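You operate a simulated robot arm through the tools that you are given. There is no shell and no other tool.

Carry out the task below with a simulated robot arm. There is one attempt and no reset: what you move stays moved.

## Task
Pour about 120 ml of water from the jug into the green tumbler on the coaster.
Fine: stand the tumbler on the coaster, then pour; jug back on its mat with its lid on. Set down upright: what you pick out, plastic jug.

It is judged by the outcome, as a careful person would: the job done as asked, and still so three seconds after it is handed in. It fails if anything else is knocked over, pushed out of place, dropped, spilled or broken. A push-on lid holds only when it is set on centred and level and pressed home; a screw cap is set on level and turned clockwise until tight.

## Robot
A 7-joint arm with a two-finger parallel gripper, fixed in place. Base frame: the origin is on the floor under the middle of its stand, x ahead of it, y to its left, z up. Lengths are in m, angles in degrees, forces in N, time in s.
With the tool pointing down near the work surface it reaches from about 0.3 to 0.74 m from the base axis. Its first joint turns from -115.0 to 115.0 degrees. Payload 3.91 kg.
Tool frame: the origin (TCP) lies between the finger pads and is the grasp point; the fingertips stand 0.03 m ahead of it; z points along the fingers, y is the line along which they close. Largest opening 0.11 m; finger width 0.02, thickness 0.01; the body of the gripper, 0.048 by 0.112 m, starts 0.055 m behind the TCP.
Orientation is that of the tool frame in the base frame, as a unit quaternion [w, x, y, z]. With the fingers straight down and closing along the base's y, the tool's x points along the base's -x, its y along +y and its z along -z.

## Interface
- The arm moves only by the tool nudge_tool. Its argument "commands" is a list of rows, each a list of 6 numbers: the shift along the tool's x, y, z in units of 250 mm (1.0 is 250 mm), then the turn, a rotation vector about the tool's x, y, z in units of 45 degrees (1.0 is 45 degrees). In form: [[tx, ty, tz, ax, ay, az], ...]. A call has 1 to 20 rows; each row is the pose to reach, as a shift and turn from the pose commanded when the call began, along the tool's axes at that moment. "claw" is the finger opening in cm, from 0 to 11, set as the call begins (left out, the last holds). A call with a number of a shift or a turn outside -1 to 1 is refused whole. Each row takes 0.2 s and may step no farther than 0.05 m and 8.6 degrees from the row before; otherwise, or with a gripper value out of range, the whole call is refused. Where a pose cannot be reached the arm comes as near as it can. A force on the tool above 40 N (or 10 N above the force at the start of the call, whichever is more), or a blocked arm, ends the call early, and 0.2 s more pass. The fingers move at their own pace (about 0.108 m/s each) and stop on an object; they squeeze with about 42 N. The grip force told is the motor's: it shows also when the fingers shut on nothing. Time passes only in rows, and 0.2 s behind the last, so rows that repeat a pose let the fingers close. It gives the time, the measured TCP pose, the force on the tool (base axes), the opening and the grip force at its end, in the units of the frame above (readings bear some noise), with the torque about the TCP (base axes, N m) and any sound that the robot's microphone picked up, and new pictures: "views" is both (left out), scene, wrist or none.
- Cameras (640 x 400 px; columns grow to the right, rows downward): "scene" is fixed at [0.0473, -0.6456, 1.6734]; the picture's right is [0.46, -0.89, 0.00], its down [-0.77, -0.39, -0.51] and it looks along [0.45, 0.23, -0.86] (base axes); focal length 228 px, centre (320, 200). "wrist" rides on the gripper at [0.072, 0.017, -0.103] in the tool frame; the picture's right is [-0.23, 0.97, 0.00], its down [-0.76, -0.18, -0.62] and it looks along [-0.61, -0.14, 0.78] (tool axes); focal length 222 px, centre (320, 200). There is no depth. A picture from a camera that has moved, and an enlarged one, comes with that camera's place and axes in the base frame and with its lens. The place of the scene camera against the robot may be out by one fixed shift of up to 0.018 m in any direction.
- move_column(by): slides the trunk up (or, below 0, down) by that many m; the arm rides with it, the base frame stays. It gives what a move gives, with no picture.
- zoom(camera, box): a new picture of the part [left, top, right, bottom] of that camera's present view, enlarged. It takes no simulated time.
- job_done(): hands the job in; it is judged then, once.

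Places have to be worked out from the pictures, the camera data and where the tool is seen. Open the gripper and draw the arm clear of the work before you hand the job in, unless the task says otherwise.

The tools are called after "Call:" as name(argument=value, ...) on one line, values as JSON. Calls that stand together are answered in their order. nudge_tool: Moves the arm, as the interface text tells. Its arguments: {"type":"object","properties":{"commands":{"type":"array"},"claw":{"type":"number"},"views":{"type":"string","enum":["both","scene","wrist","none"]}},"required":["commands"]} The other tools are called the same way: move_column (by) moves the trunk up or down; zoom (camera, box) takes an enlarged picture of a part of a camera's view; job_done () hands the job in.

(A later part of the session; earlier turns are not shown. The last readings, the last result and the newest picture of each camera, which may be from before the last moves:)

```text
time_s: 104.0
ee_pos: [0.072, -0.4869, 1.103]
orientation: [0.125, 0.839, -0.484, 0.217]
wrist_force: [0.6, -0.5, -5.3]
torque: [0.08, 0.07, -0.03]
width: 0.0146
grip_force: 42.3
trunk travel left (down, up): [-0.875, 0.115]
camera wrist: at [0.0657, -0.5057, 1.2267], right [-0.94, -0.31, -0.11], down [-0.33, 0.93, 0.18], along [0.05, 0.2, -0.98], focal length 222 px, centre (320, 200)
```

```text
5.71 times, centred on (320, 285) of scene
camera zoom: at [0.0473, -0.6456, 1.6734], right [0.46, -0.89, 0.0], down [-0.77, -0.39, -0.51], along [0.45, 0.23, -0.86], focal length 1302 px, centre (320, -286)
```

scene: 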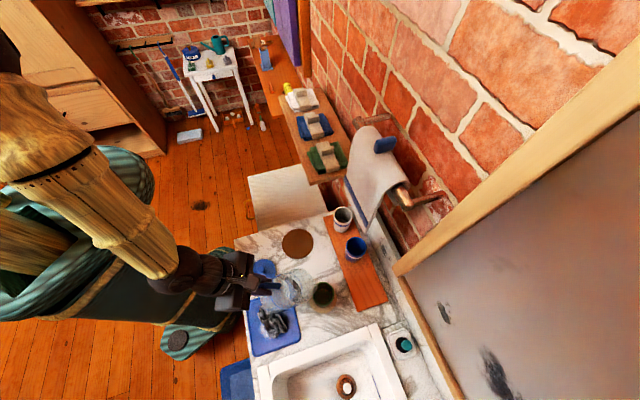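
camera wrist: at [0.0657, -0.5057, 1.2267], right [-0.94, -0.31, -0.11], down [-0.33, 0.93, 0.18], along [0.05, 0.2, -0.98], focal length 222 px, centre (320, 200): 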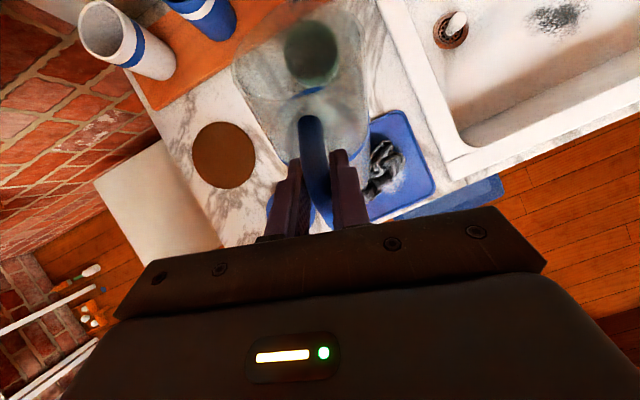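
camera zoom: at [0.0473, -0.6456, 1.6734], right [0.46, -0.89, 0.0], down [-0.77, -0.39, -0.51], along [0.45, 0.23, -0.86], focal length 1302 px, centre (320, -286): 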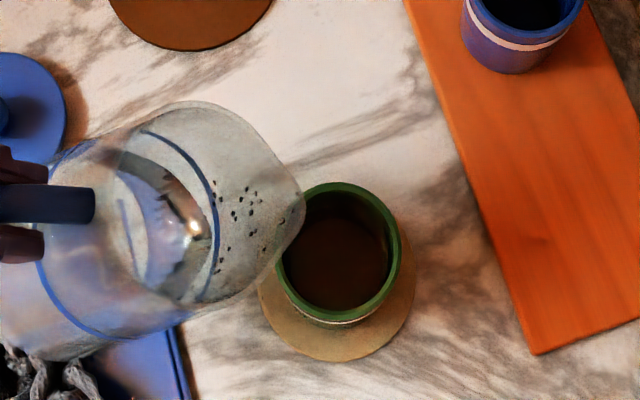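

The water level rose slightly again and there are no spills. That's about 120 ml, so pouring is done; I'll bring the jug fully upright.

Call:
nudge_tool(commands=[[-0.0125, 0, -0.0069, 0, 0.0984, 0], [-0.025, 0, -0.0139, 0, 0.1968, 0], [-0.0375, 0, -0.0208, 0, 0.2952, 0], [-0.05, 0, -0.0277, 0, 0.3937, 0], [-0.0625, 0, -0.0346, 0, 0.4921, 0], [-0.075, 0, -0.0416, 0, 0.5905, 0], [-0.0875, 0, -0.0485, 0, 0.6889, 0], [-0.0875, 0, -0.0485, 0, 0.6889, 0], [-0.0875, 0, -0.0485, 0, 0.6889, 0]], views="none")

Call:
nudge_tool(commands=[[0, 0, 0, 0, 0, 0]], views="none")

Call:
nudge_tool(commands=[[0, 0, 0, 0, 0, 0]], views="none")

Call:
nudge_tool(commands=[[0, 0, 0, 0, 0, 0]], views="none")

Call:
nudge_tool(commands=[[0, 0, 0, 0, 0, 0]], views="none")

Call:
nudge_tool(commands=[[0, 0, 0, 0, 0, 0]], views="none")

Call:
nudge_tool(commands=[[0, 0, 0, 0, 0, 0]], views="none")

```text
time_s: 106.0
ee_pos: [0.0605, -0.4657, 1.102]
orientation: [0.25, 0.75, -0.433, 0.433]
wrist_force: [-0.5, 0.5, -5.0]
torque: [0.34, 0.21, 0.01]
width: 0.0145
grip_force: 42.3
trunk travel left (down, up): [-0.875, 0.115]
```

```text
time_s: 106.4
ee_pos: [0.0607, -0.4651, 1.1023]
orientation: [0.25, 0.75, -0.433, 0.433]
wrist_force: [-0.2, -0.2, -4.8]
torque: [0.36, 0.21, -0.03]
width: 0.0146
grip_force: 41.9
trunk travel left (down, up): [-0.875, 0.115]
```

```text
time_s: 106.8
ee_pos: [0.061, -0.4652, 1.1024]
orientation: [0.25, 0.75, -0.433, 0.433]
wrist_force: [0.8, -0.2, -5.0]
torque: [0.37, 0.23, 0.0]
width: 0.0145
grip_force: 42.5
trunk travel left (down, up): [-0.875, 0.115]
```

```text
time_s: 107.2
ee_pos: [0.0605, -0.4661, 1.1014]
orientation: [0.25, 0.75, -0.433, 0.433]
wrist_force: [-0.9, 0.2, -5.4]
torque: [0.35, 0.21, 0.0]
width: 0.0144
grip_force: 42.7
trunk travel left (down, up): [-0.875, 0.115]
```

```text
time_s: 107.6
ee_pos: [0.0605, -0.4657, 1.1028]
orientation: [0.25, 0.75, -0.433, 0.433]
wrist_force: [-0.5, 0.1, -5.5]
torque: [0.37, 0.2, -0.02]
width: 0.0142
grip_force: 41.8
trunk travel left (down, up): [-0.875, 0.115]
```

```text
time_s: 108.0
ee_pos: [0.0616, -0.4657, 1.1014]
orientation: [0.251, 0.75, -0.433, 0.433]
wrist_force: [-0.4, -0.6, -5.5]
torque: [0.34, 0.2, 0.03]
width: 0.0143
grip_force: 42.3
trunk travel left (down, up): [-0.875, 0.115]
```

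```text
time_s: 108.4
ee_pos: [0.0605, -0.4662, 1.1024]
orientation: [0.25, 0.75, -0.433, 0.432]
wrist_force: [0.5, -0.4, -5.3]
torque: [0.35, 0.17, 0.01]
width: 0.0146
grip_force: 42.1
trunk travel left (down, up): [-0.875, 0.115]
```

The averages now indicate about 115 ml poured (force 1.3 N, torque 1.0 N), close to 120. I'll carry the jug back above its mat.

Call:
nudge_tool(commands=[[0.002, -0.0848, 0.0056, 0.0361, 0, -0.0208], [0.0041, -0.1696, 0.0111, 0.0722, 0, -0.0417], [0.0062, -0.2544, 0.0167, 0.1083, 0, -0.0625], [0.0082, -0.3392, 0.0223, 0.1444, 0, -0.0834], [0.0103, -0.424, 0.0278, 0.1804, 0, -0.1042], [0.0123, -0.5088, 0.0334, 0.2165, 0, -0.125], [0.0144, -0.5936, 0.0389, 0.2526, 0, -0.1459], [0.0164, -0.6784, 0.0445, 0.2887, 0, -0.1667], [0.0164, -0.6784, 0.0445, 0.2887, 0, -0.1667], [0.0164, -0.6784, 0.0445, 0.2887, 0, -0.1667]], views="both")

Call:
zoom(camera="scene", box=[230, 180, 330, 270])

Call:
zoom(camera="wrist", box=[220, 0, 420, 240])

```text
time_s: 110.6
ee_pos: [0.2136, -0.3929, 1.0986]
orientation: [0.192, 0.8, -0.332, 0.462]
wrist_force: [1.1, 0.0, -5.7]
torque: [0.26, 0.29, 0.0]
width: 0.0146
grip_force: 41.7
trunk travel left (down, up): [-0.875, 0.115]
camera wrist: at [0.1643, -0.3663, 1.2126], right [-0.77, -0.61, -0.2], down [-0.53, 0.78, -0.35], along [0.36, -0.16, -0.92], focal length 222 px, centre (320, 200)
```

scene: 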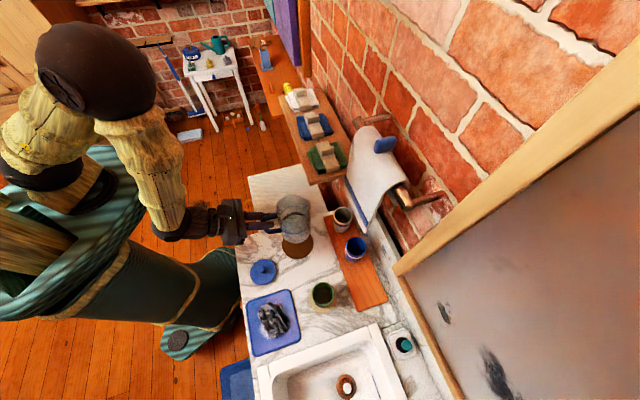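
wrist: 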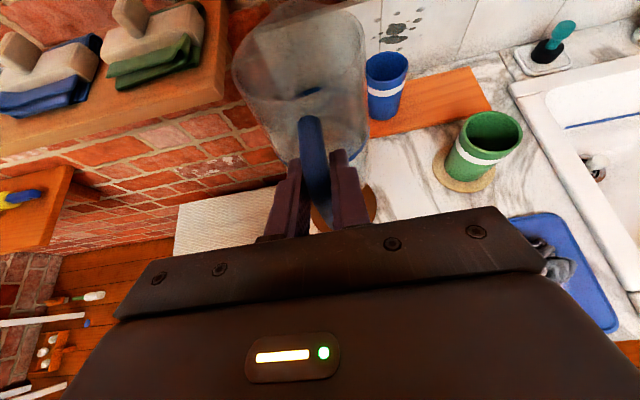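

```text
4.44 times, centred on (280, 225) of scene
camera zoom: at [0.0473, -0.6456, 1.6734], right [0.46, -0.89, 0.0], down [-0.77, -0.39, -0.51], along [0.45, 0.23, -0.86], focal length 1012 px, centre (498, 89)
```

zoom: 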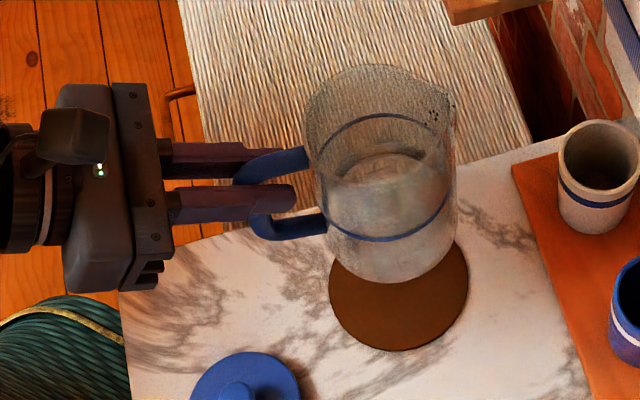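

```text
1.67 times, centred on (320, 120) of wrist
camera zoom: at [0.1643, -0.3663, 1.2126], right [-0.77, -0.61, -0.2], down [-0.53, 0.78, -0.35], along [0.36, -0.16, -0.92], focal length 370 px, centre (320, 333)
```

zoom: 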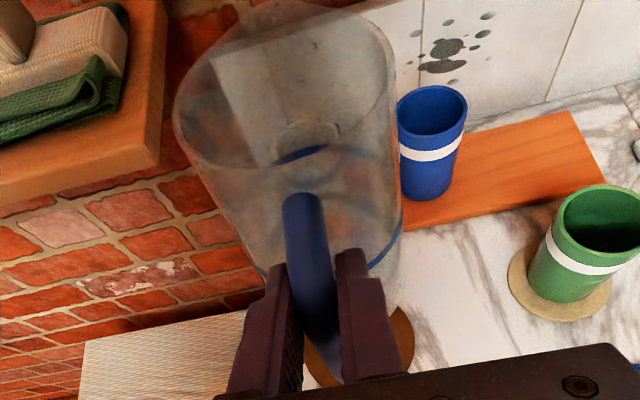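

Compared with the pre-pour view, the jug has slid about 7 mm outward along the fingers but is still level. I'll compensate by shifting 7 mm back and lower it until it's just above the mat.

Call:
nudge_tool(commands=[[-0.0652, 0, 0.0324, 0, 0, 0], [-0.1305, 0, 0.0647, 0, 0, 0], [-0.1957, -0.001, 0.0971, 0, 0, 0], [-0.2609, -0.001, 0.1294, 0, 0, 0], [-0.3262, -0.002, 0.1618, 0, 0, 0], [-0.3914, -0.002, 0.1941, 0, 0, 0], [-0.3914, -0.002, 0.1941, 0, 0, 0]], views="both")

Call:
zoom(camera="scene", box=[255, 200, 335, 270])

Call:
zoom(camera="wrist", box=[240, 80, 420, 240])

```text
time_s: 112.2
ee_pos: [0.2094, -0.3846, 0.9914]
orientation: [0.191, 0.8, -0.331, 0.462]
wrist_force: [1.6, -0.2, -5.4]
torque: [0.3, 0.29, 0.04]
width: 0.0145
grip_force: 42.2
trunk travel left (down, up): [-0.875, 0.115]
camera wrist: at [0.1594, -0.3583, 1.1041], right [-0.77, -0.61, -0.2], down [-0.53, 0.78, -0.35], along [0.36, -0.16, -0.92], focal length 222 px, centre (320, 200)
```

scene: 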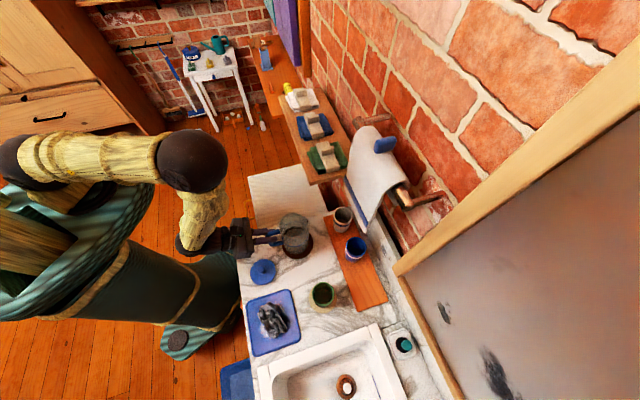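
wrist: 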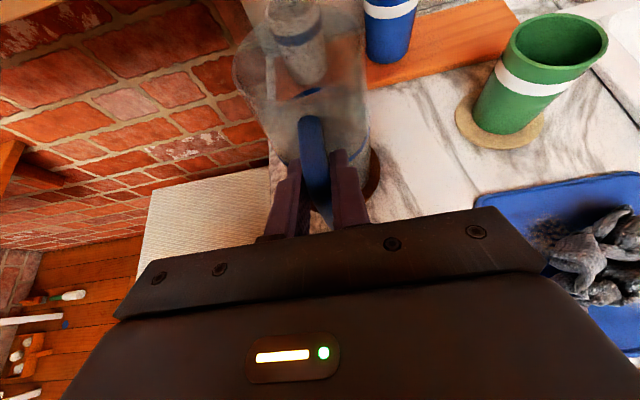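

```text
5.71 times, centred on (295, 235) of scene
camera zoom: at [0.0473, -0.6456, 1.6734], right [0.46, -0.89, 0.0], down [-0.77, -0.39, -0.51], along [0.45, 0.23, -0.86], focal length 1302 px, centre (463, 0)
```

zoom: 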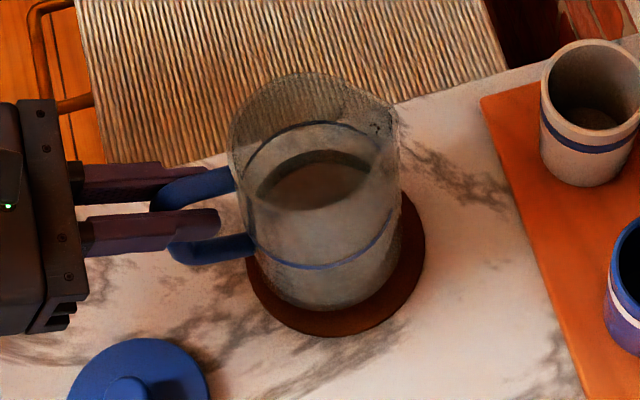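

```text
2.50 times, centred on (330, 160) of wrist
camera zoom: at [0.1594, -0.3583, 1.1041], right [-0.77, -0.61, -0.2], down [-0.53, 0.78, -0.35], along [0.36, -0.16, -0.92], focal length 555 px, centre (295, 300)
```

zoom: 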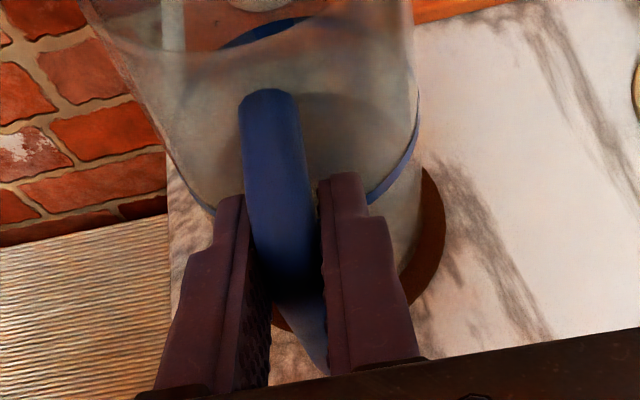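

The jug is about 1 cm above the mat but sits roughly 4 mm too far toward the robot. I'll correct that while lowering further.

Call:
nudge_tool(commands=[[-0.007, 0.002, 0.0094, 0, 0, 0], [-0.014, 0.004, 0.0187, 0, 0, 0], [-0.0207, 0.006, 0.0281, 0, 0, 0], [-0.0207, 0.006, 0.0281, 0, 0, 0]], views="scene")

Call:
zoom(camera="scene", box=[255, 200, 335, 270])

```text
time_s: 113.2
ee_pos: [0.2097, -0.3885, 0.9837]
orientation: [0.191, 0.8, -0.331, 0.462]
wrist_force: [0.5, 0.4, -5.1]
torque: [0.3, 0.32, 0.02]
width: 0.0143
grip_force: 41.9
trunk travel left (down, up): [-0.875, 0.115]
```

scene: 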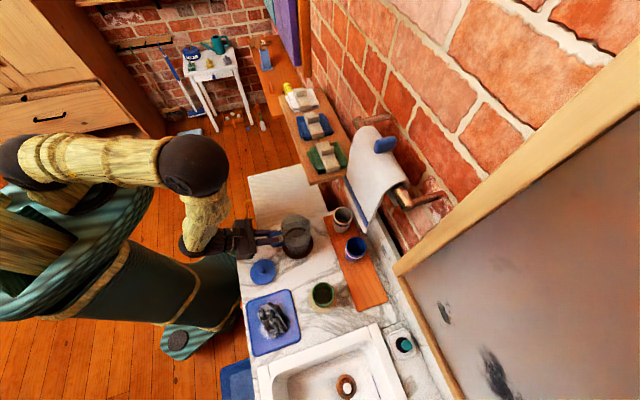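

```text
5.71 times, centred on (295, 235) of scene
camera zoom: at [0.0473, -0.6456, 1.6734], right [0.46, -0.89, 0.0], down [-0.77, -0.39, -0.51], along [0.45, 0.23, -0.86], focal length 1302 px, centre (463, 0)
```

zoom: 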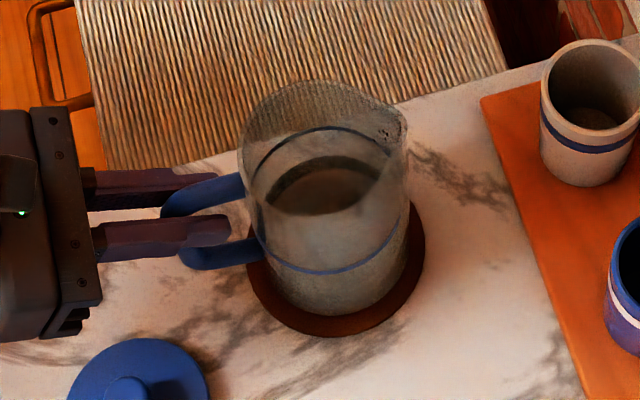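

The jug now looks centred on the mat. I'll lower it in small steps until the load transfers to the mat.

Call:
nudge_tool(commands=[[-0.0069, 0, 0.004, 0, 0, 0], [-0.0104, 0, 0.006, 0, 0, 0], [-0.0104, 0, 0.006, 0, 0, 0]], views="none")

Call:
nudge_tool(commands=[[-0.0035, 0, 0.002, 0, 0, 0], [-0.0069, 0, 0.004, 0, 0, 0], [-0.0069, 0, 0.004, 0, 0, 0]], views="none")

```text
time_s: 114.0
ee_pos: [0.2104, -0.3891, 0.9801]
orientation: [0.19, 0.801, -0.33, 0.462]
wrist_force: [0.3, 0.4, -6.3]
torque: [0.24, 0.29, 0.02]
width: 0.0145
grip_force: 42.2
trunk travel left (down, up): [-0.875, 0.115]
```

```text
time_s: 114.8
ee_pos: [0.2101, -0.389, 0.9794]
orientation: [0.192, 0.8, -0.332, 0.462]
wrist_force: [-1.0, 1.6, 3.7]
torque: [-0.34, -0.39, 0.02]
width: 0.0144
grip_force: 42.1
trunk travel left (down, up): [-0.875, 0.115]
```

Contact: the load moved onto the mat (force +3.7 N). I'll ease up half a millimetre to unload and then open the fingers.

Call:
nudge_tool(commands=[[0.0017, 0, -0.001, 0, 0, 0], [0.0017, 0, -0.001, 0, 0, 0]], views="none")

Call:
nudge_tool(commands=[[0, 0, 0, 0, 0, 0], [0, 0, 0, 0, 0, 0], [0, 0, 0, 0, 0, 0]], claw=5.5, views="both")

Call:
zoom(camera="scene", box=[255, 200, 335, 270])

Call:
zoom(camera="wrist", box=[240, 80, 420, 240])

```text
time_s: 115.4
ee_pos: [0.2099, -0.3885, 0.9789]
orientation: [0.192, 0.799, -0.331, 0.462]
wrist_force: [-0.6, -0.7, 4.8]
torque: [-0.58, -0.52, -0.07]
width: 0.0148
grip_force: 42.0
trunk travel left (down, up): [-0.875, 0.115]
```

```text
time_s: 116.2
ee_pos: [0.211, -0.3879, 0.9792]
orientation: [0.19, 0.801, -0.331, 0.462]
wrist_force: [-0.1, 0.2, 0.7]
torque: [-0.01, 0.02, -0.03]
width: 0.0548
grip_force: 0.2
trunk travel left (down, up): [-0.875, 0.115]
camera wrist: at [0.1608, -0.3622, 1.092], right [-0.77, -0.61, -0.2], down [-0.53, 0.78, -0.35], along [0.36, -0.16, -0.92], focal length 222 px, centre (320, 200)
```

scene: 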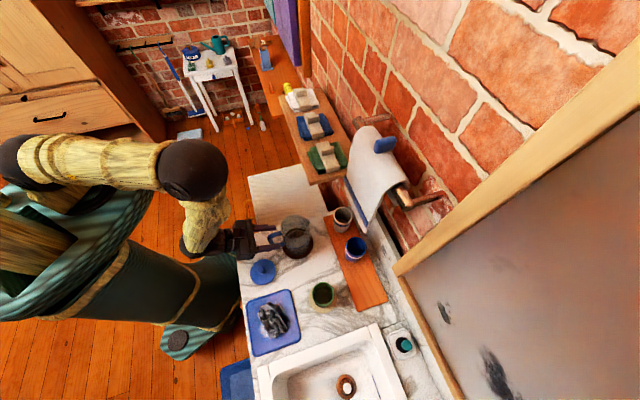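
wrist: 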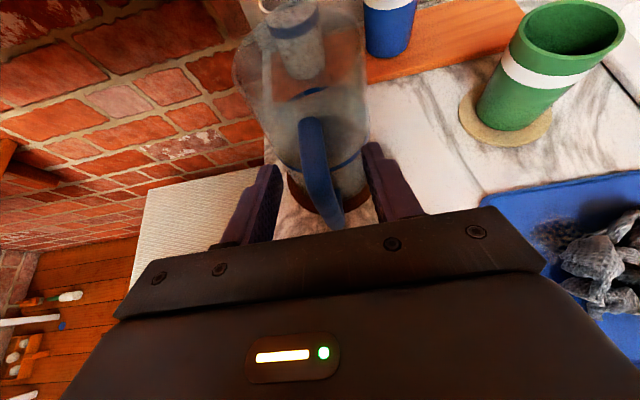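

```text
5.71 times, centred on (295, 235) of scene
camera zoom: at [0.0473, -0.6456, 1.6734], right [0.46, -0.89, 0.0], down [-0.77, -0.39, -0.51], along [0.45, 0.23, -0.86], focal length 1302 px, centre (463, 0)
```

zoom: 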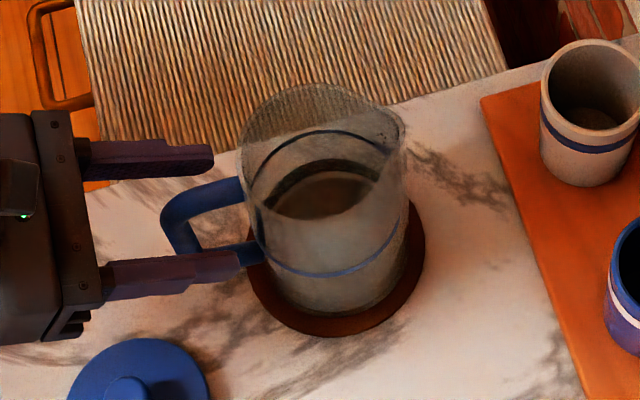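

```text
2.50 times, centred on (330, 160) of wrist
camera zoom: at [0.1608, -0.3622, 1.092], right [-0.77, -0.61, -0.2], down [-0.53, 0.78, -0.35], along [0.36, -0.16, -0.92], focal length 555 px, centre (295, 300)
```

zoom: 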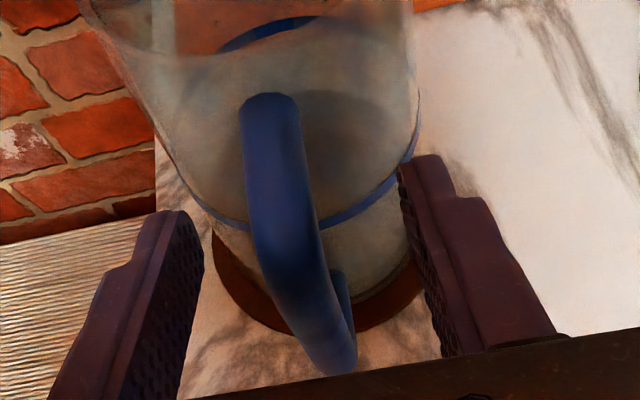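

The jug stands on its mat and is released. I'll lift the hand straight up clear of the handle.

Call:
nudge_tool(commands=[[0.06, 0, -0.0346, 0, 0, 0], [0.15, 0, -0.0866, 0, 0, 0], [0.24, 0, -0.1386, 0, 0, 0], [0.33, 0, -0.1905, 0, 0, 0], [0.4157, 0, -0.24, 0, 0, 0], [0.4157, 0, -0.24, 0, 0, 0]], views="both")

Call:
zoom(camera="scene", box=[255, 200, 335, 270])

```text
time_s: 117.6
ee_pos: [0.2115, -0.3927, 1.0957]
orientation: [0.191, 0.8, -0.332, 0.462]
wrist_force: [0.6, -0.5, 0.4]
torque: [0.0, 0.02, 0.0]
width: 0.0551
grip_force: 0.1
out of reach, approached as far as the arm can: row 5, 6
trunk travel left (down, up): [-0.875, 0.115]
camera wrist: at [0.1616, -0.3657, 1.2104], right [-0.77, -0.61, -0.2], down [-0.53, 0.78, -0.35], along [0.36, -0.16, -0.92], focal length 222 px, centre (320, 200)
```

scene: 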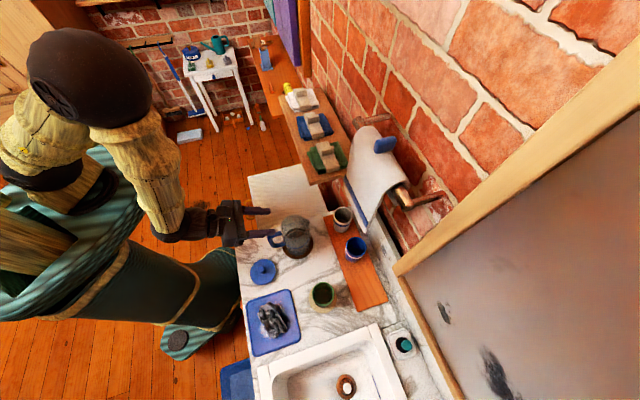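
wrist: 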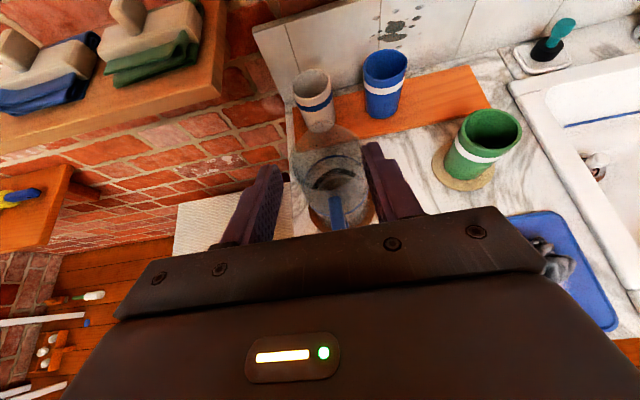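

```text
5.71 times, centred on (295, 235) of scene
camera zoom: at [0.0473, -0.6456, 1.6734], right [0.46, -0.89, 0.0], down [-0.77, -0.39, -0.51], along [0.45, 0.23, -0.86], focal length 1302 px, centre (463, 0)
```

zoom: 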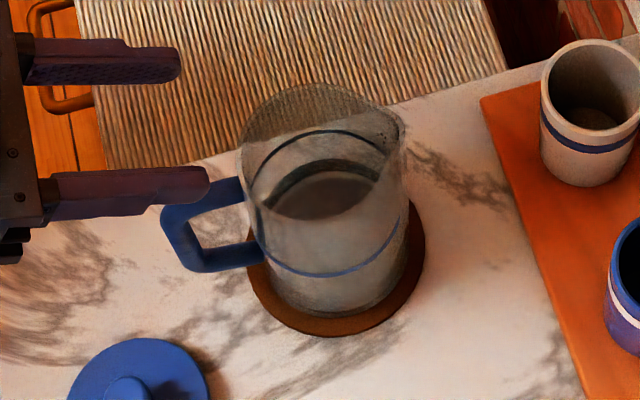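

The hand is clear. For replacing the lid I need the jug's exact present position, so I'll zoom with the same box used right after the lid came off, and also zoom the wrist view.

Call:
zoom(camera="scene", box=[270, 205, 330, 265])

Call:
zoom(camera="wrist", box=[270, 100, 390, 240])

```text
6.67 times, centred on (300, 235) of scene
camera zoom: at [0.0473, -0.6456, 1.6734], right [0.46, -0.89, 0.0], down [-0.77, -0.39, -0.51], along [0.45, 0.23, -0.86], focal length 1518 px, centre (453, -33)
```

zoom: 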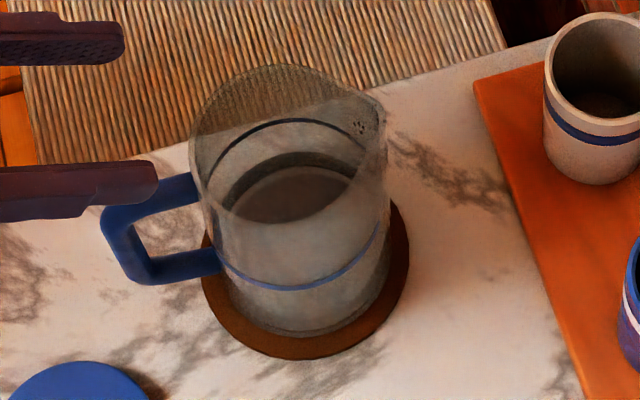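

```text
2.86 times, centred on (330, 170) of wrist
camera zoom: at [0.1616, -0.3657, 1.2104], right [-0.77, -0.61, -0.2], down [-0.53, 0.78, -0.35], along [0.36, -0.16, -0.92], focal length 635 px, centre (291, 286)
```

zoom: 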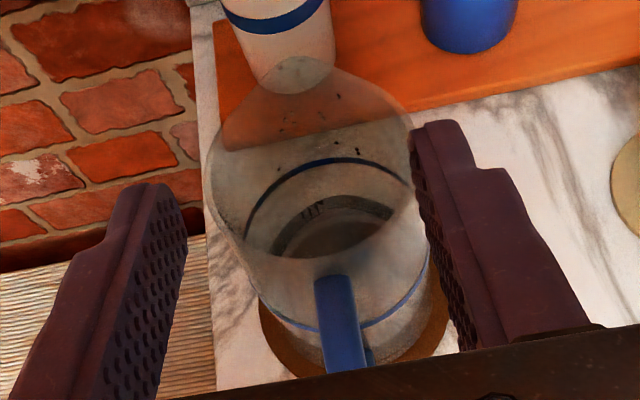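

The jug is within about 1 mm of where it started, which is ideal for the lid. I'll now swing back to tool-down and move above the lid.

Call:
nudge_tool(commands=[[-0.0155, 0.0242, -0.0173, 0, -0.1333, 0], [-0.031, 0.0484, -0.0346, 0, -0.2667, 0], [-0.0466, 0.0726, -0.0518, 0, -0.4, 0], [-0.0621, 0.0968, -0.0691, 0, -0.5333, 0], [-0.0776, 0.121, -0.0864, 0, -0.6667, 0], [-0.0776, 0.121, -0.0864, 0, -0.6667, 0]], claw=6, views="none")

Call:
nudge_tool(commands=[[-0.0413, 0.0263, 0.0223, 0, -0.1333, 0], [-0.0827, 0.0526, 0.0446, 0, -0.2667, 0], [-0.124, 0.0789, 0.067, 0, -0.4, 0], [-0.1654, 0.1052, 0.0893, 0, -0.5333, 0], [-0.2067, 0.1315, 0.1116, 0, -0.6667, 0], [-0.2067, 0.1315, 0.1116, 0, -0.6667, 0]], views="both")

Call:
zoom(camera="wrist", box=[200, 40, 440, 220])

```text
time_s: 119.0
ee_pos: [0.1694, -0.3937, 1.0905]
orientation: [0.098, 0.893, -0.369, 0.238]
wrist_force: [0.3, -0.3, 0.2]
torque: [0.03, -0.02, 0.02]
width: 0.0601
grip_force: 0.1
trunk travel left (down, up): [-0.875, 0.115]
```

```text
time_s: 120.4
ee_pos: [0.1247, -0.3936, 1.0407]
orientation: [0.0, 0.924, -0.382, 0.0]
wrist_force: [-1.0, 0.7, 0.7]
torque: [0.03, -0.02, 0.03]
width: 0.0599
grip_force: 0.1
trunk travel left (down, up): [-0.875, 0.115]
camera wrist: at [0.1633, -0.4568, 1.1439], right [-0.85, -0.53, 0.0], down [-0.41, 0.66, 0.62], along [-0.33, 0.53, -0.78], focal length 222 px, centre (320, 200)
```

scene: 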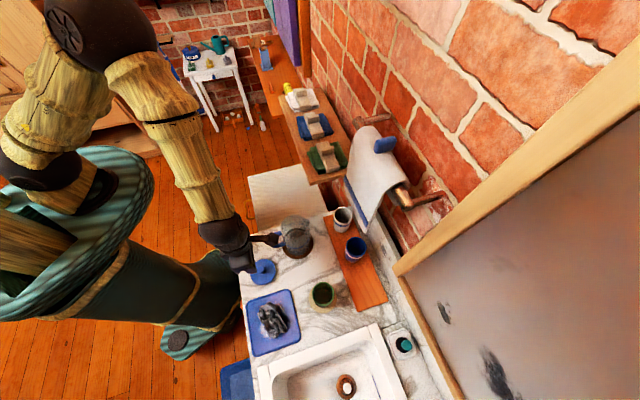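
wrist: 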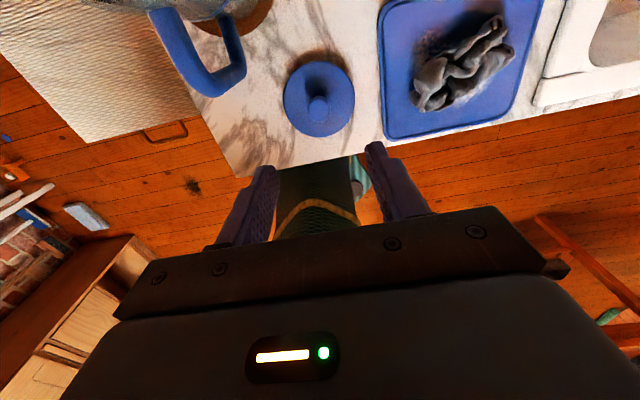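

```text
2.22 times, centred on (320, 130) of wrist
camera zoom: at [0.1633, -0.4568, 1.1439], right [-0.85, -0.53, 0.0], down [-0.41, 0.66, 0.62], along [-0.33, 0.53, -0.78], focal length 494 px, centre (320, 356)
```

zoom: 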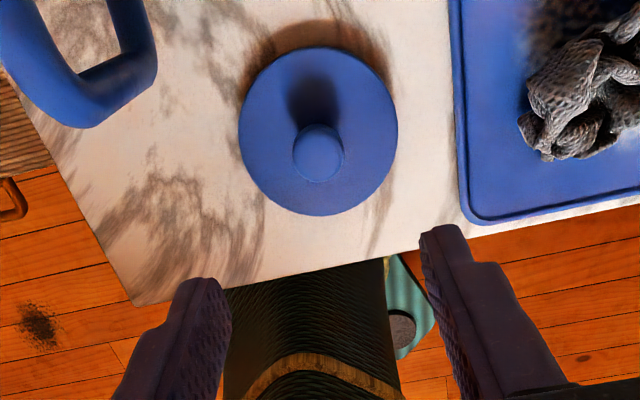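

The knob is right where I left it, within 2 mm of the tool axis. I'll descend with that small correction to the same grasp height as before.

Call:
nudge_tool(commands=[[0.003, 0.001, 0.14, 0, 0, 0], [0.0064, 0.003, 0.28, 0, 0, 0], [0.0064, 0.003, 0.42, 0, 0, 0], [0.0064, 0.003, 0.52, 0, 0, 0], [0.0064, 0.003, 0.565, 0, 0, 0], [0.0064, 0.003, 0.565, 0, 0, 0]], views="wrist")

Call:
zoom(camera="wrist", box=[220, 60, 420, 240])

```text
time_s: 121.8
ee_pos: [0.1243, -0.397, 0.8991]
orientation: [0.001, 0.924, -0.383, -0.001]
wrist_force: [0.2, -0.4, -0.4]
torque: [0.01, 0.01, 0.01]
width: 0.0603
grip_force: 0.1
trunk travel left (down, up): [-0.875, 0.115]
camera wrist: at [0.1639, -0.4583, 1.0021], right [-0.85, -0.53, 0.0], down [-0.41, 0.66, 0.62], along [-0.33, 0.53, -0.78], focal length 222 px, centre (320, 200)
```

wrist: 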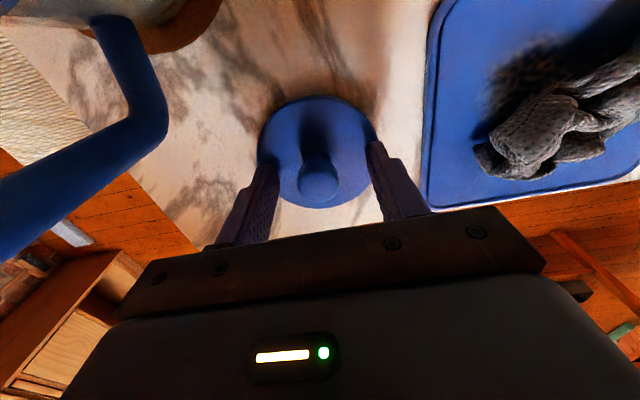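

```text
2.22 times, centred on (320, 150) of wrist
camera zoom: at [0.1639, -0.4583, 1.0021], right [-0.85, -0.53, 0.0], down [-0.41, 0.66, 0.62], along [-0.33, 0.53, -0.78], focal length 494 px, centre (320, 311)
```

zoom: 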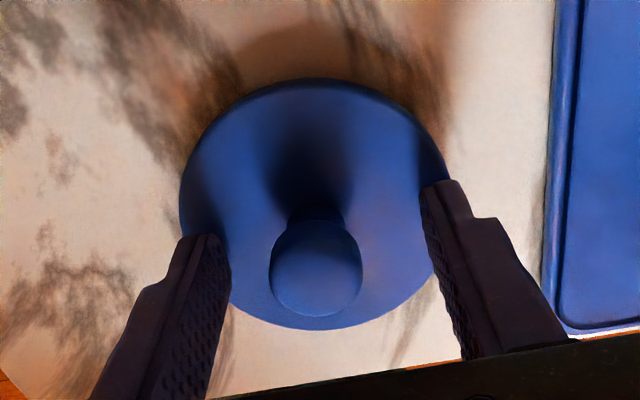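

The alignment matches the original grasp within about 1.5 mm. I'll close on the knob and lift it up.

Call:
nudge_tool(commands=[[0, 0, 0, 0, 0, 0], [0, 0, 0, 0, 0, 0], [0, 0, 0, 0, 0, 0]], claw=1, views="wrist")

Call:
zoom(camera="wrist", box=[220, 60, 420, 240])

Call:
nudge_tool(commands=[[0, 0, -0.03, 0, 0, 0], [0, 0, -0.1, 0, 0, 0], [0, 0, -0.2, 0, 0, 0], [0, 0, -0.35, 0, 0, 0], [0, 0, -0.5, 0, 0, 0], [0, 0, -0.65, 0, 0, 0], [0, 0, -0.78, 0, 0, 0], [0, 0, -0.78, 0, 0, 0]], views="both")

Call:
zoom(camera="wrist", box=[220, 60, 420, 240])

```text
time_s: 122.6
ee_pos: [0.125, -0.3954, 0.8998]
orientation: [0.0, 0.924, -0.383, -0.001]
wrist_force: [-0.1, 0.4, 2.3]
torque: [0.01, -0.02, -0.02]
width: 0.0239
grip_force: 41.5
trunk travel left (down, up): [-0.875, 0.115]
camera wrist: at [0.164, -0.4583, 1.0024], right [-0.85, -0.53, 0.0], down [-0.41, 0.66, 0.62], along [-0.33, 0.53, -0.78], focal length 222 px, centre (320, 200)
```

wrist: 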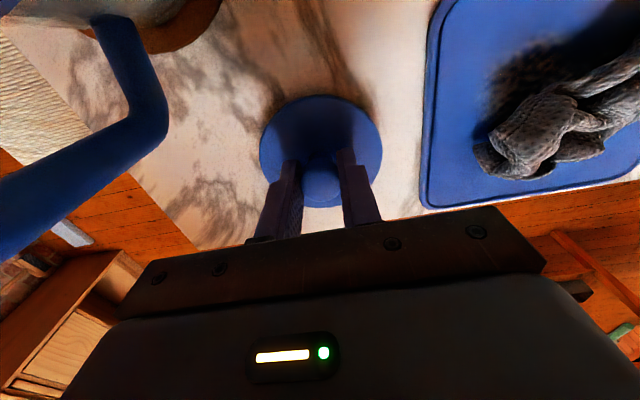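

```text
2.22 times, centred on (320, 150) of wrist
camera zoom: at [0.164, -0.4583, 1.0024], right [-0.85, -0.53, 0.0], down [-0.41, 0.66, 0.62], along [-0.33, 0.53, -0.78], focal length 494 px, centre (320, 311)
```

zoom: 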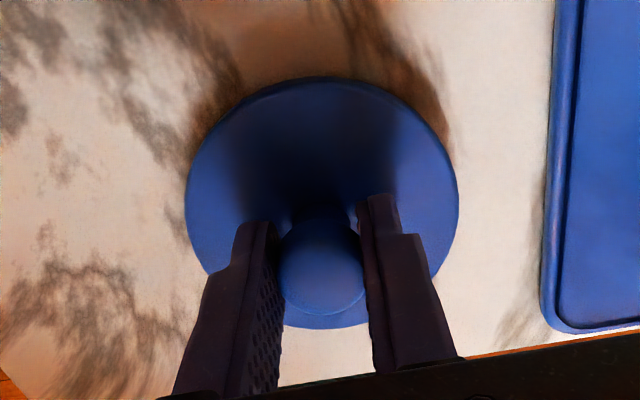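

```text
time_s: 124.4
ee_pos: [0.1267, -0.396, 1.0949]
orientation: [0.0, 0.924, -0.383, 0.0]
wrist_force: [0.4, -0.1, -0.1]
torque: [0.02, 0.0, 0.03]
width: 0.0234
grip_force: 41.5
trunk travel left (down, up): [-0.875, 0.115]
camera wrist: at [0.165, -0.4587, 1.1962], right [-0.85, -0.53, 0.0], down [-0.41, 0.66, 0.62], along [-0.33, 0.53, -0.78], focal length 222 px, centre (320, 200)
```

scene: 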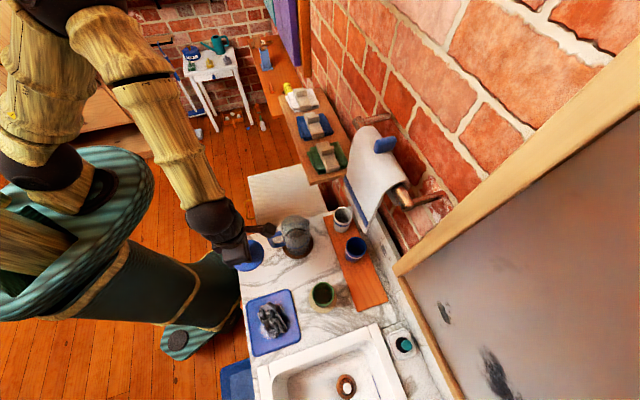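
wrist: 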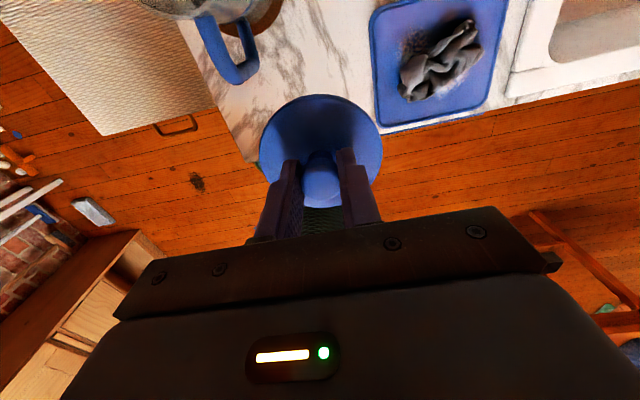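

```text
2.22 times, centred on (320, 150) of wrist
camera zoom: at [0.165, -0.4587, 1.1962], right [-0.85, -0.53, 0.0], down [-0.41, 0.66, 0.62], along [-0.33, 0.53, -0.78], focal length 494 px, centre (320, 311)
```

zoom: 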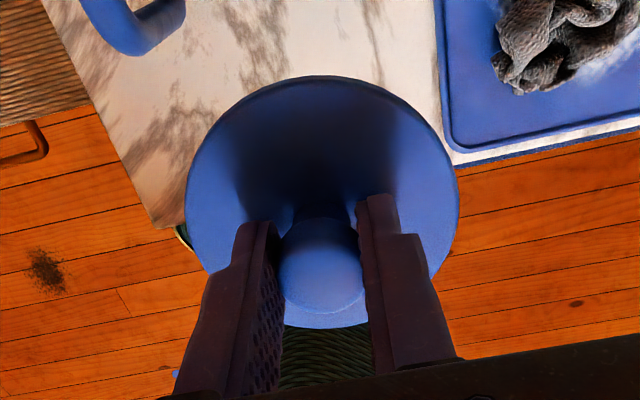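

The lid is held squarely, the same as when it was removed. I'll carry it back above the jug at the same height.

Call:
nudge_tool(commands=[[0.11, -0.054, 0, 0, 0, 0], [0.2212, -0.1076, 0, 0, 0, 0], [0.3317, -0.1614, 0, 0, 0, 0], [0.4423, -0.2152, 0, 0, 0, 0], [0.5529, -0.269, 0, 0, 0, 0], [0.5529, -0.269, 0, 0, 0, 0], [0.5529, -0.269, 0, 0, 0, 0]], views="both")

Call:
zoom(camera="wrist", box=[220, 20, 420, 200])

Call:
zoom(camera="scene", box=[245, 150, 345, 270])

```text
time_s: 126.0
ee_pos: [0.2708, -0.446, 1.0938]
orientation: [0.0, 0.924, -0.383, 0.0]
wrist_force: [0.0, 0.2, 0.1]
torque: [0.04, -0.02, 0.01]
width: 0.0233
grip_force: 42.5
trunk travel left (down, up): [-0.875, 0.115]
camera wrist: at [0.3101, -0.5089, 1.1961], right [-0.85, -0.53, 0.0], down [-0.41, 0.66, 0.62], along [-0.33, 0.53, -0.78], focal length 222 px, centre (320, 200)
```

scene: 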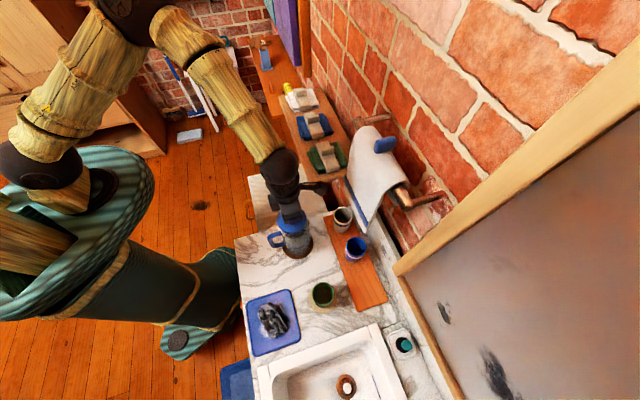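
wrist: 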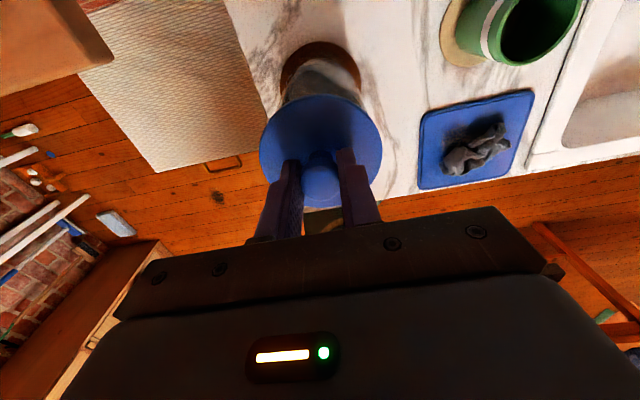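

```text
2.22 times, centred on (320, 110) of wrist
camera zoom: at [0.3101, -0.5089, 1.1961], right [-0.85, -0.53, 0.0], down [-0.41, 0.66, 0.62], along [-0.33, 0.53, -0.78], focal length 494 px, centre (320, 400)
```

zoom: 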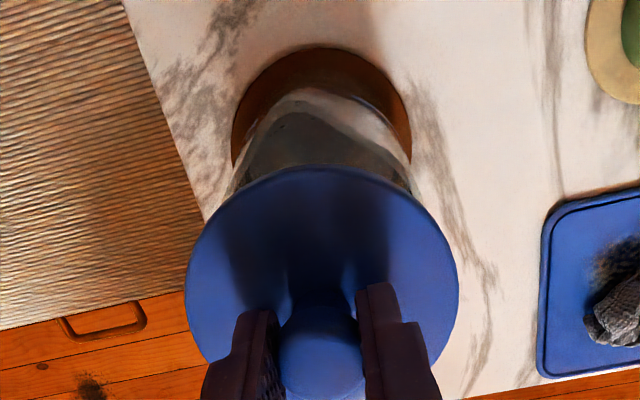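

```text
3.33 times, centred on (295, 210) of scene
camera zoom: at [0.0473, -0.6456, 1.6734], right [0.46, -0.89, 0.0], down [-0.77, -0.39, -0.51], along [0.45, 0.23, -0.86], focal length 759 px, centre (403, 167)
```

zoom: 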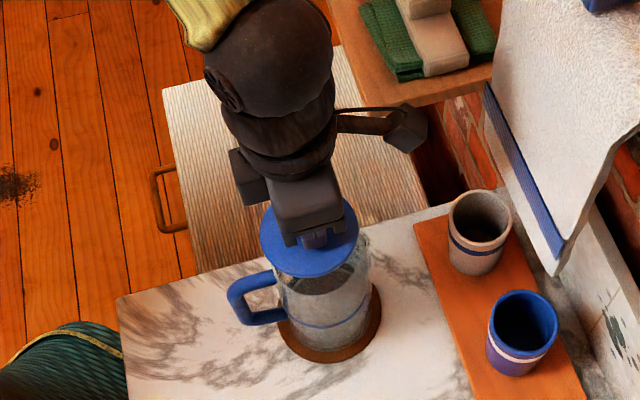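

The hand is in the same spot as at removal (within 0.3 mm), with the lid centred over the rim. I'll lower slowly to just above engagement.

Call:
nudge_tool(commands=[[0.0005, 0, 0.04, 0, 0, 0], [0.0005, 0, 0.08, 0, 0, 0], [0.0005, 0, 0.12, 0, 0, 0], [0.0005, 0, 0.14, 0, 0, 0], [0.0005, 0, 0.15, 0, 0, 0], [0.0005, 0, 0.15, 0, 0, 0]], views="both")

Call:
zoom(camera="scene", box=[265, 190, 325, 250])

Call:
zoom(camera="wrist", box=[220, 20, 420, 200])

```text
time_s: 127.4
ee_pos: [0.269, -0.4463, 1.058]
orientation: [0.0, 0.924, -0.382, 0.0]
wrist_force: [-1.1, -0.6, -0.4]
torque: [0.0, 0.02, 0.03]
width: 0.0234
grip_force: 41.9
trunk travel left (down, up): [-0.875, 0.115]
camera wrist: at [0.31, -0.5092, 1.1594], right [-0.85, -0.53, 0.0], down [-0.41, 0.66, 0.62], along [-0.33, 0.53, -0.78], focal length 222 px, centre (320, 200)
```

scene: 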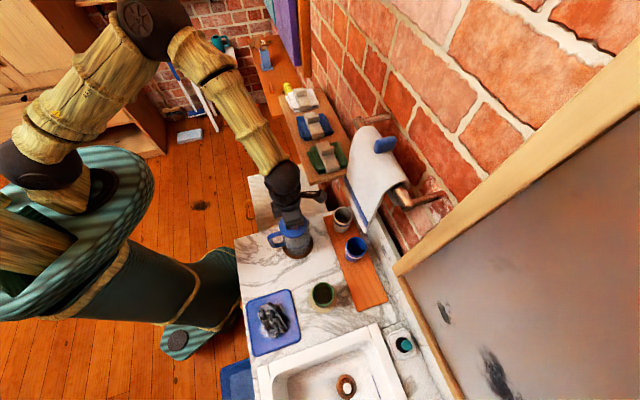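
wrist: 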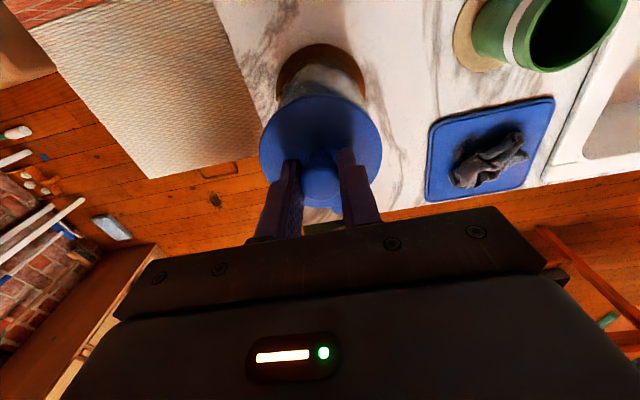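

```text
6.67 times, centred on (295, 220) of scene
camera zoom: at [0.0473, -0.6456, 1.6734], right [0.46, -0.89, 0.0], down [-0.77, -0.39, -0.51], along [0.45, 0.23, -0.86], focal length 1518 px, centre (487, 67)
```

zoom: 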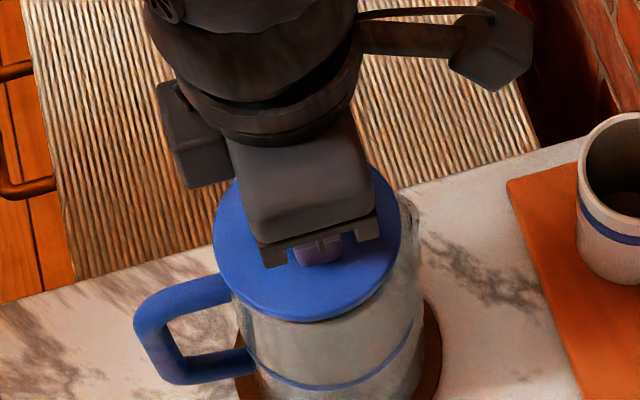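

```text
2.22 times, centred on (320, 110) of wrist
camera zoom: at [0.31, -0.5092, 1.1594], right [-0.85, -0.53, 0.0], down [-0.41, 0.66, 0.62], along [-0.33, 0.53, -0.78], focal length 494 px, centre (320, 400)
```

zoom: 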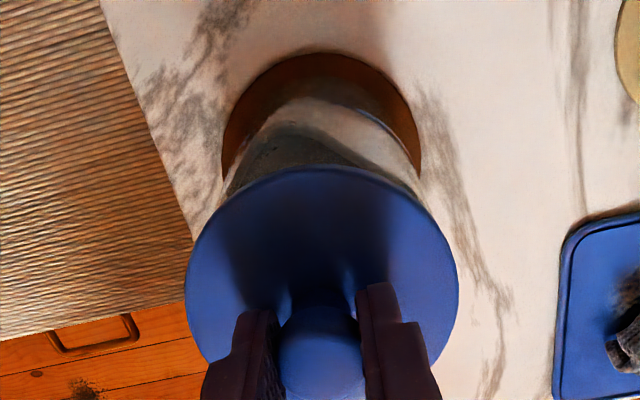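

No contact yet, and only about 0.5 mm off laterally. I'll trim that and lower 1 cm in 2 mm steps.

Call:
nudge_tool(commands=[[-0.0016, -0.002, 0.008, 0, 0, 0], [-0.0016, -0.002, 0.016, 0, 0, 0], [-0.0016, -0.002, 0.024, 0, 0, 0], [-0.0016, -0.002, 0.032, 0, 0, 0], [-0.0016, -0.002, 0.032, 0, 0, 0]], views="wrist")

Call:
zoom(camera="wrist", box=[220, 20, 420, 200])

Call:
zoom(camera="scene", box=[265, 190, 325, 250])

```text
time_s: 128.6
ee_pos: [0.2698, -0.4471, 1.0492]
orientation: [0.0, 0.924, -0.383, 0.0]
wrist_force: [0.0, -0.8, -0.8]
torque: [-0.01, -0.04, -0.01]
width: 0.0234
grip_force: 41.8
trunk travel left (down, up): [-0.875, 0.115]
camera wrist: at [0.31, -0.5087, 1.1519], right [-0.85, -0.53, 0.0], down [-0.41, 0.66, 0.62], along [-0.33, 0.53, -0.78], focal length 222 px, centre (320, 200)
```

wrist: 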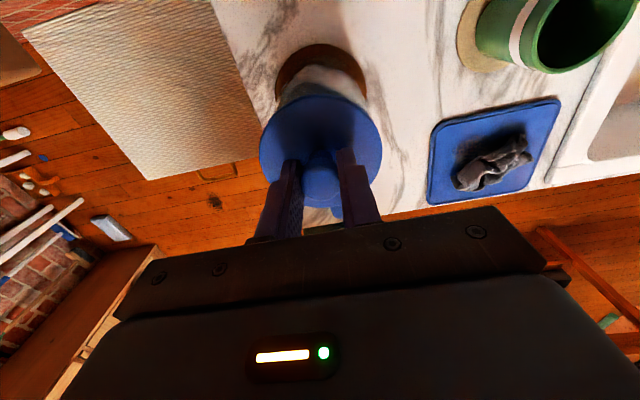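

```text
2.22 times, centred on (320, 110) of wrist
camera zoom: at [0.31, -0.5087, 1.1519], right [-0.85, -0.53, 0.0], down [-0.41, 0.66, 0.62], along [-0.33, 0.53, -0.78], focal length 494 px, centre (320, 400)
```

zoom: 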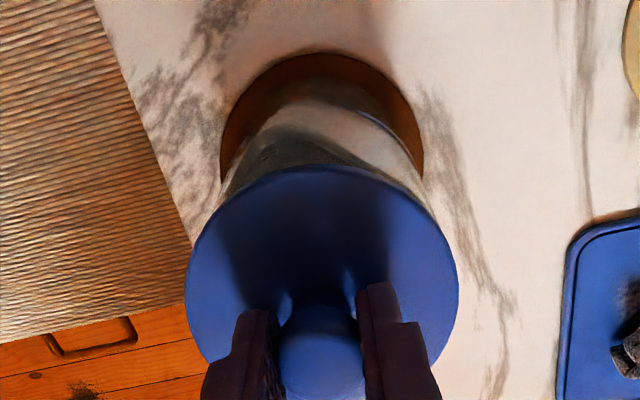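

```text
6.67 times, centred on (295, 220) of scene
camera zoom: at [0.0473, -0.6456, 1.6734], right [0.46, -0.89, 0.0], down [-0.77, -0.39, -0.51], along [0.45, 0.23, -0.86], focal length 1518 px, centre (487, 67)
```

zoom: 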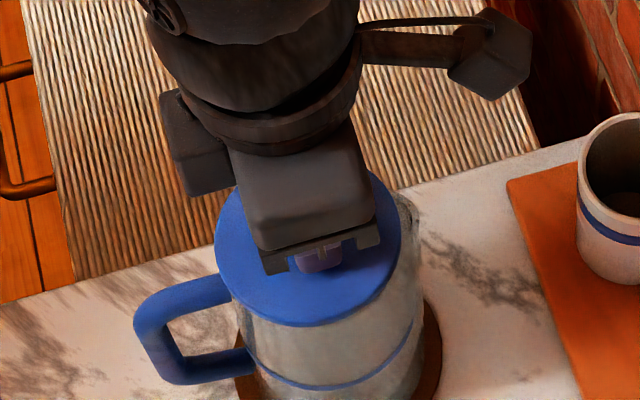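

Still free and well aligned. I'll lower 1 mm at a time now, feeling for the rim.

Call:
nudge_tool(commands=[[0, 0, 0.004, 0, 0, 0], [0, 0, 0.008, 0, 0, 0], [0, 0, 0.008, 0, 0, 0]], views="none")

Call:
nudge_tool(commands=[[0, 0, 0.004, 0, 0, 0], [0, 0, 0.008, 0, 0, 0], [0, 0, 0.008, 0, 0, 0]], views="none")

```text
time_s: 129.4
ee_pos: [0.2701, -0.4468, 1.0475]
orientation: [0.001, 0.924, -0.383, 0.001]
wrist_force: [-0.4, 0.0, 0.7]
torque: [-0.01, 0.0, 0.0]
width: 0.0232
grip_force: 42.1
trunk travel left (down, up): [-0.875, 0.115]
```

```text
time_s: 130.2
ee_pos: [0.2708, -0.4466, 1.0449]
orientation: [0.0, 0.924, -0.382, 0.0]
wrist_force: [-0.4, -0.4, -0.5]
torque: [-0.03, 0.01, 0.04]
width: 0.0234
grip_force: 41.9
trunk travel left (down, up): [-0.875, 0.115]
```

Nearly home at 1.0449 with no resistance. I'll continue down 1–2 mm and begin to press.

Call:
nudge_tool(commands=[[0, 0, 0.004, 0, 0, 0], [0, 0, 0.006, 0, 0, 0], [0, 0, 0.006, 0, 0, 0]], views="none")

Call:
nudge_tool(commands=[[0, 0, 0.004, 0, 0, 0], [0, 0, 0.006, 0, 0, 0], [0, 0, 0.006, 0, 0, 0]], views="none")

```text
time_s: 131.0
ee_pos: [0.2707, -0.4453, 1.0449]
orientation: [0.0, 0.924, -0.383, 0.001]
wrist_force: [0.4, -0.1, 9.9]
torque: [0.22, 0.2, 0.02]
width: 0.0231
grip_force: 42.4
trunk travel left (down, up): [-0.875, 0.115]
```

```text
time_s: 131.8
ee_pos: [0.2701, -0.4454, 1.045]
orientation: [0.002, 0.924, -0.383, 0.002]
wrist_force: [2.8, -2.4, 29.8]
torque: [0.18, 0.14, 0.03]
width: 0.0235
grip_force: 41.6
trunk travel left (down, up): [-0.875, 0.115]
```

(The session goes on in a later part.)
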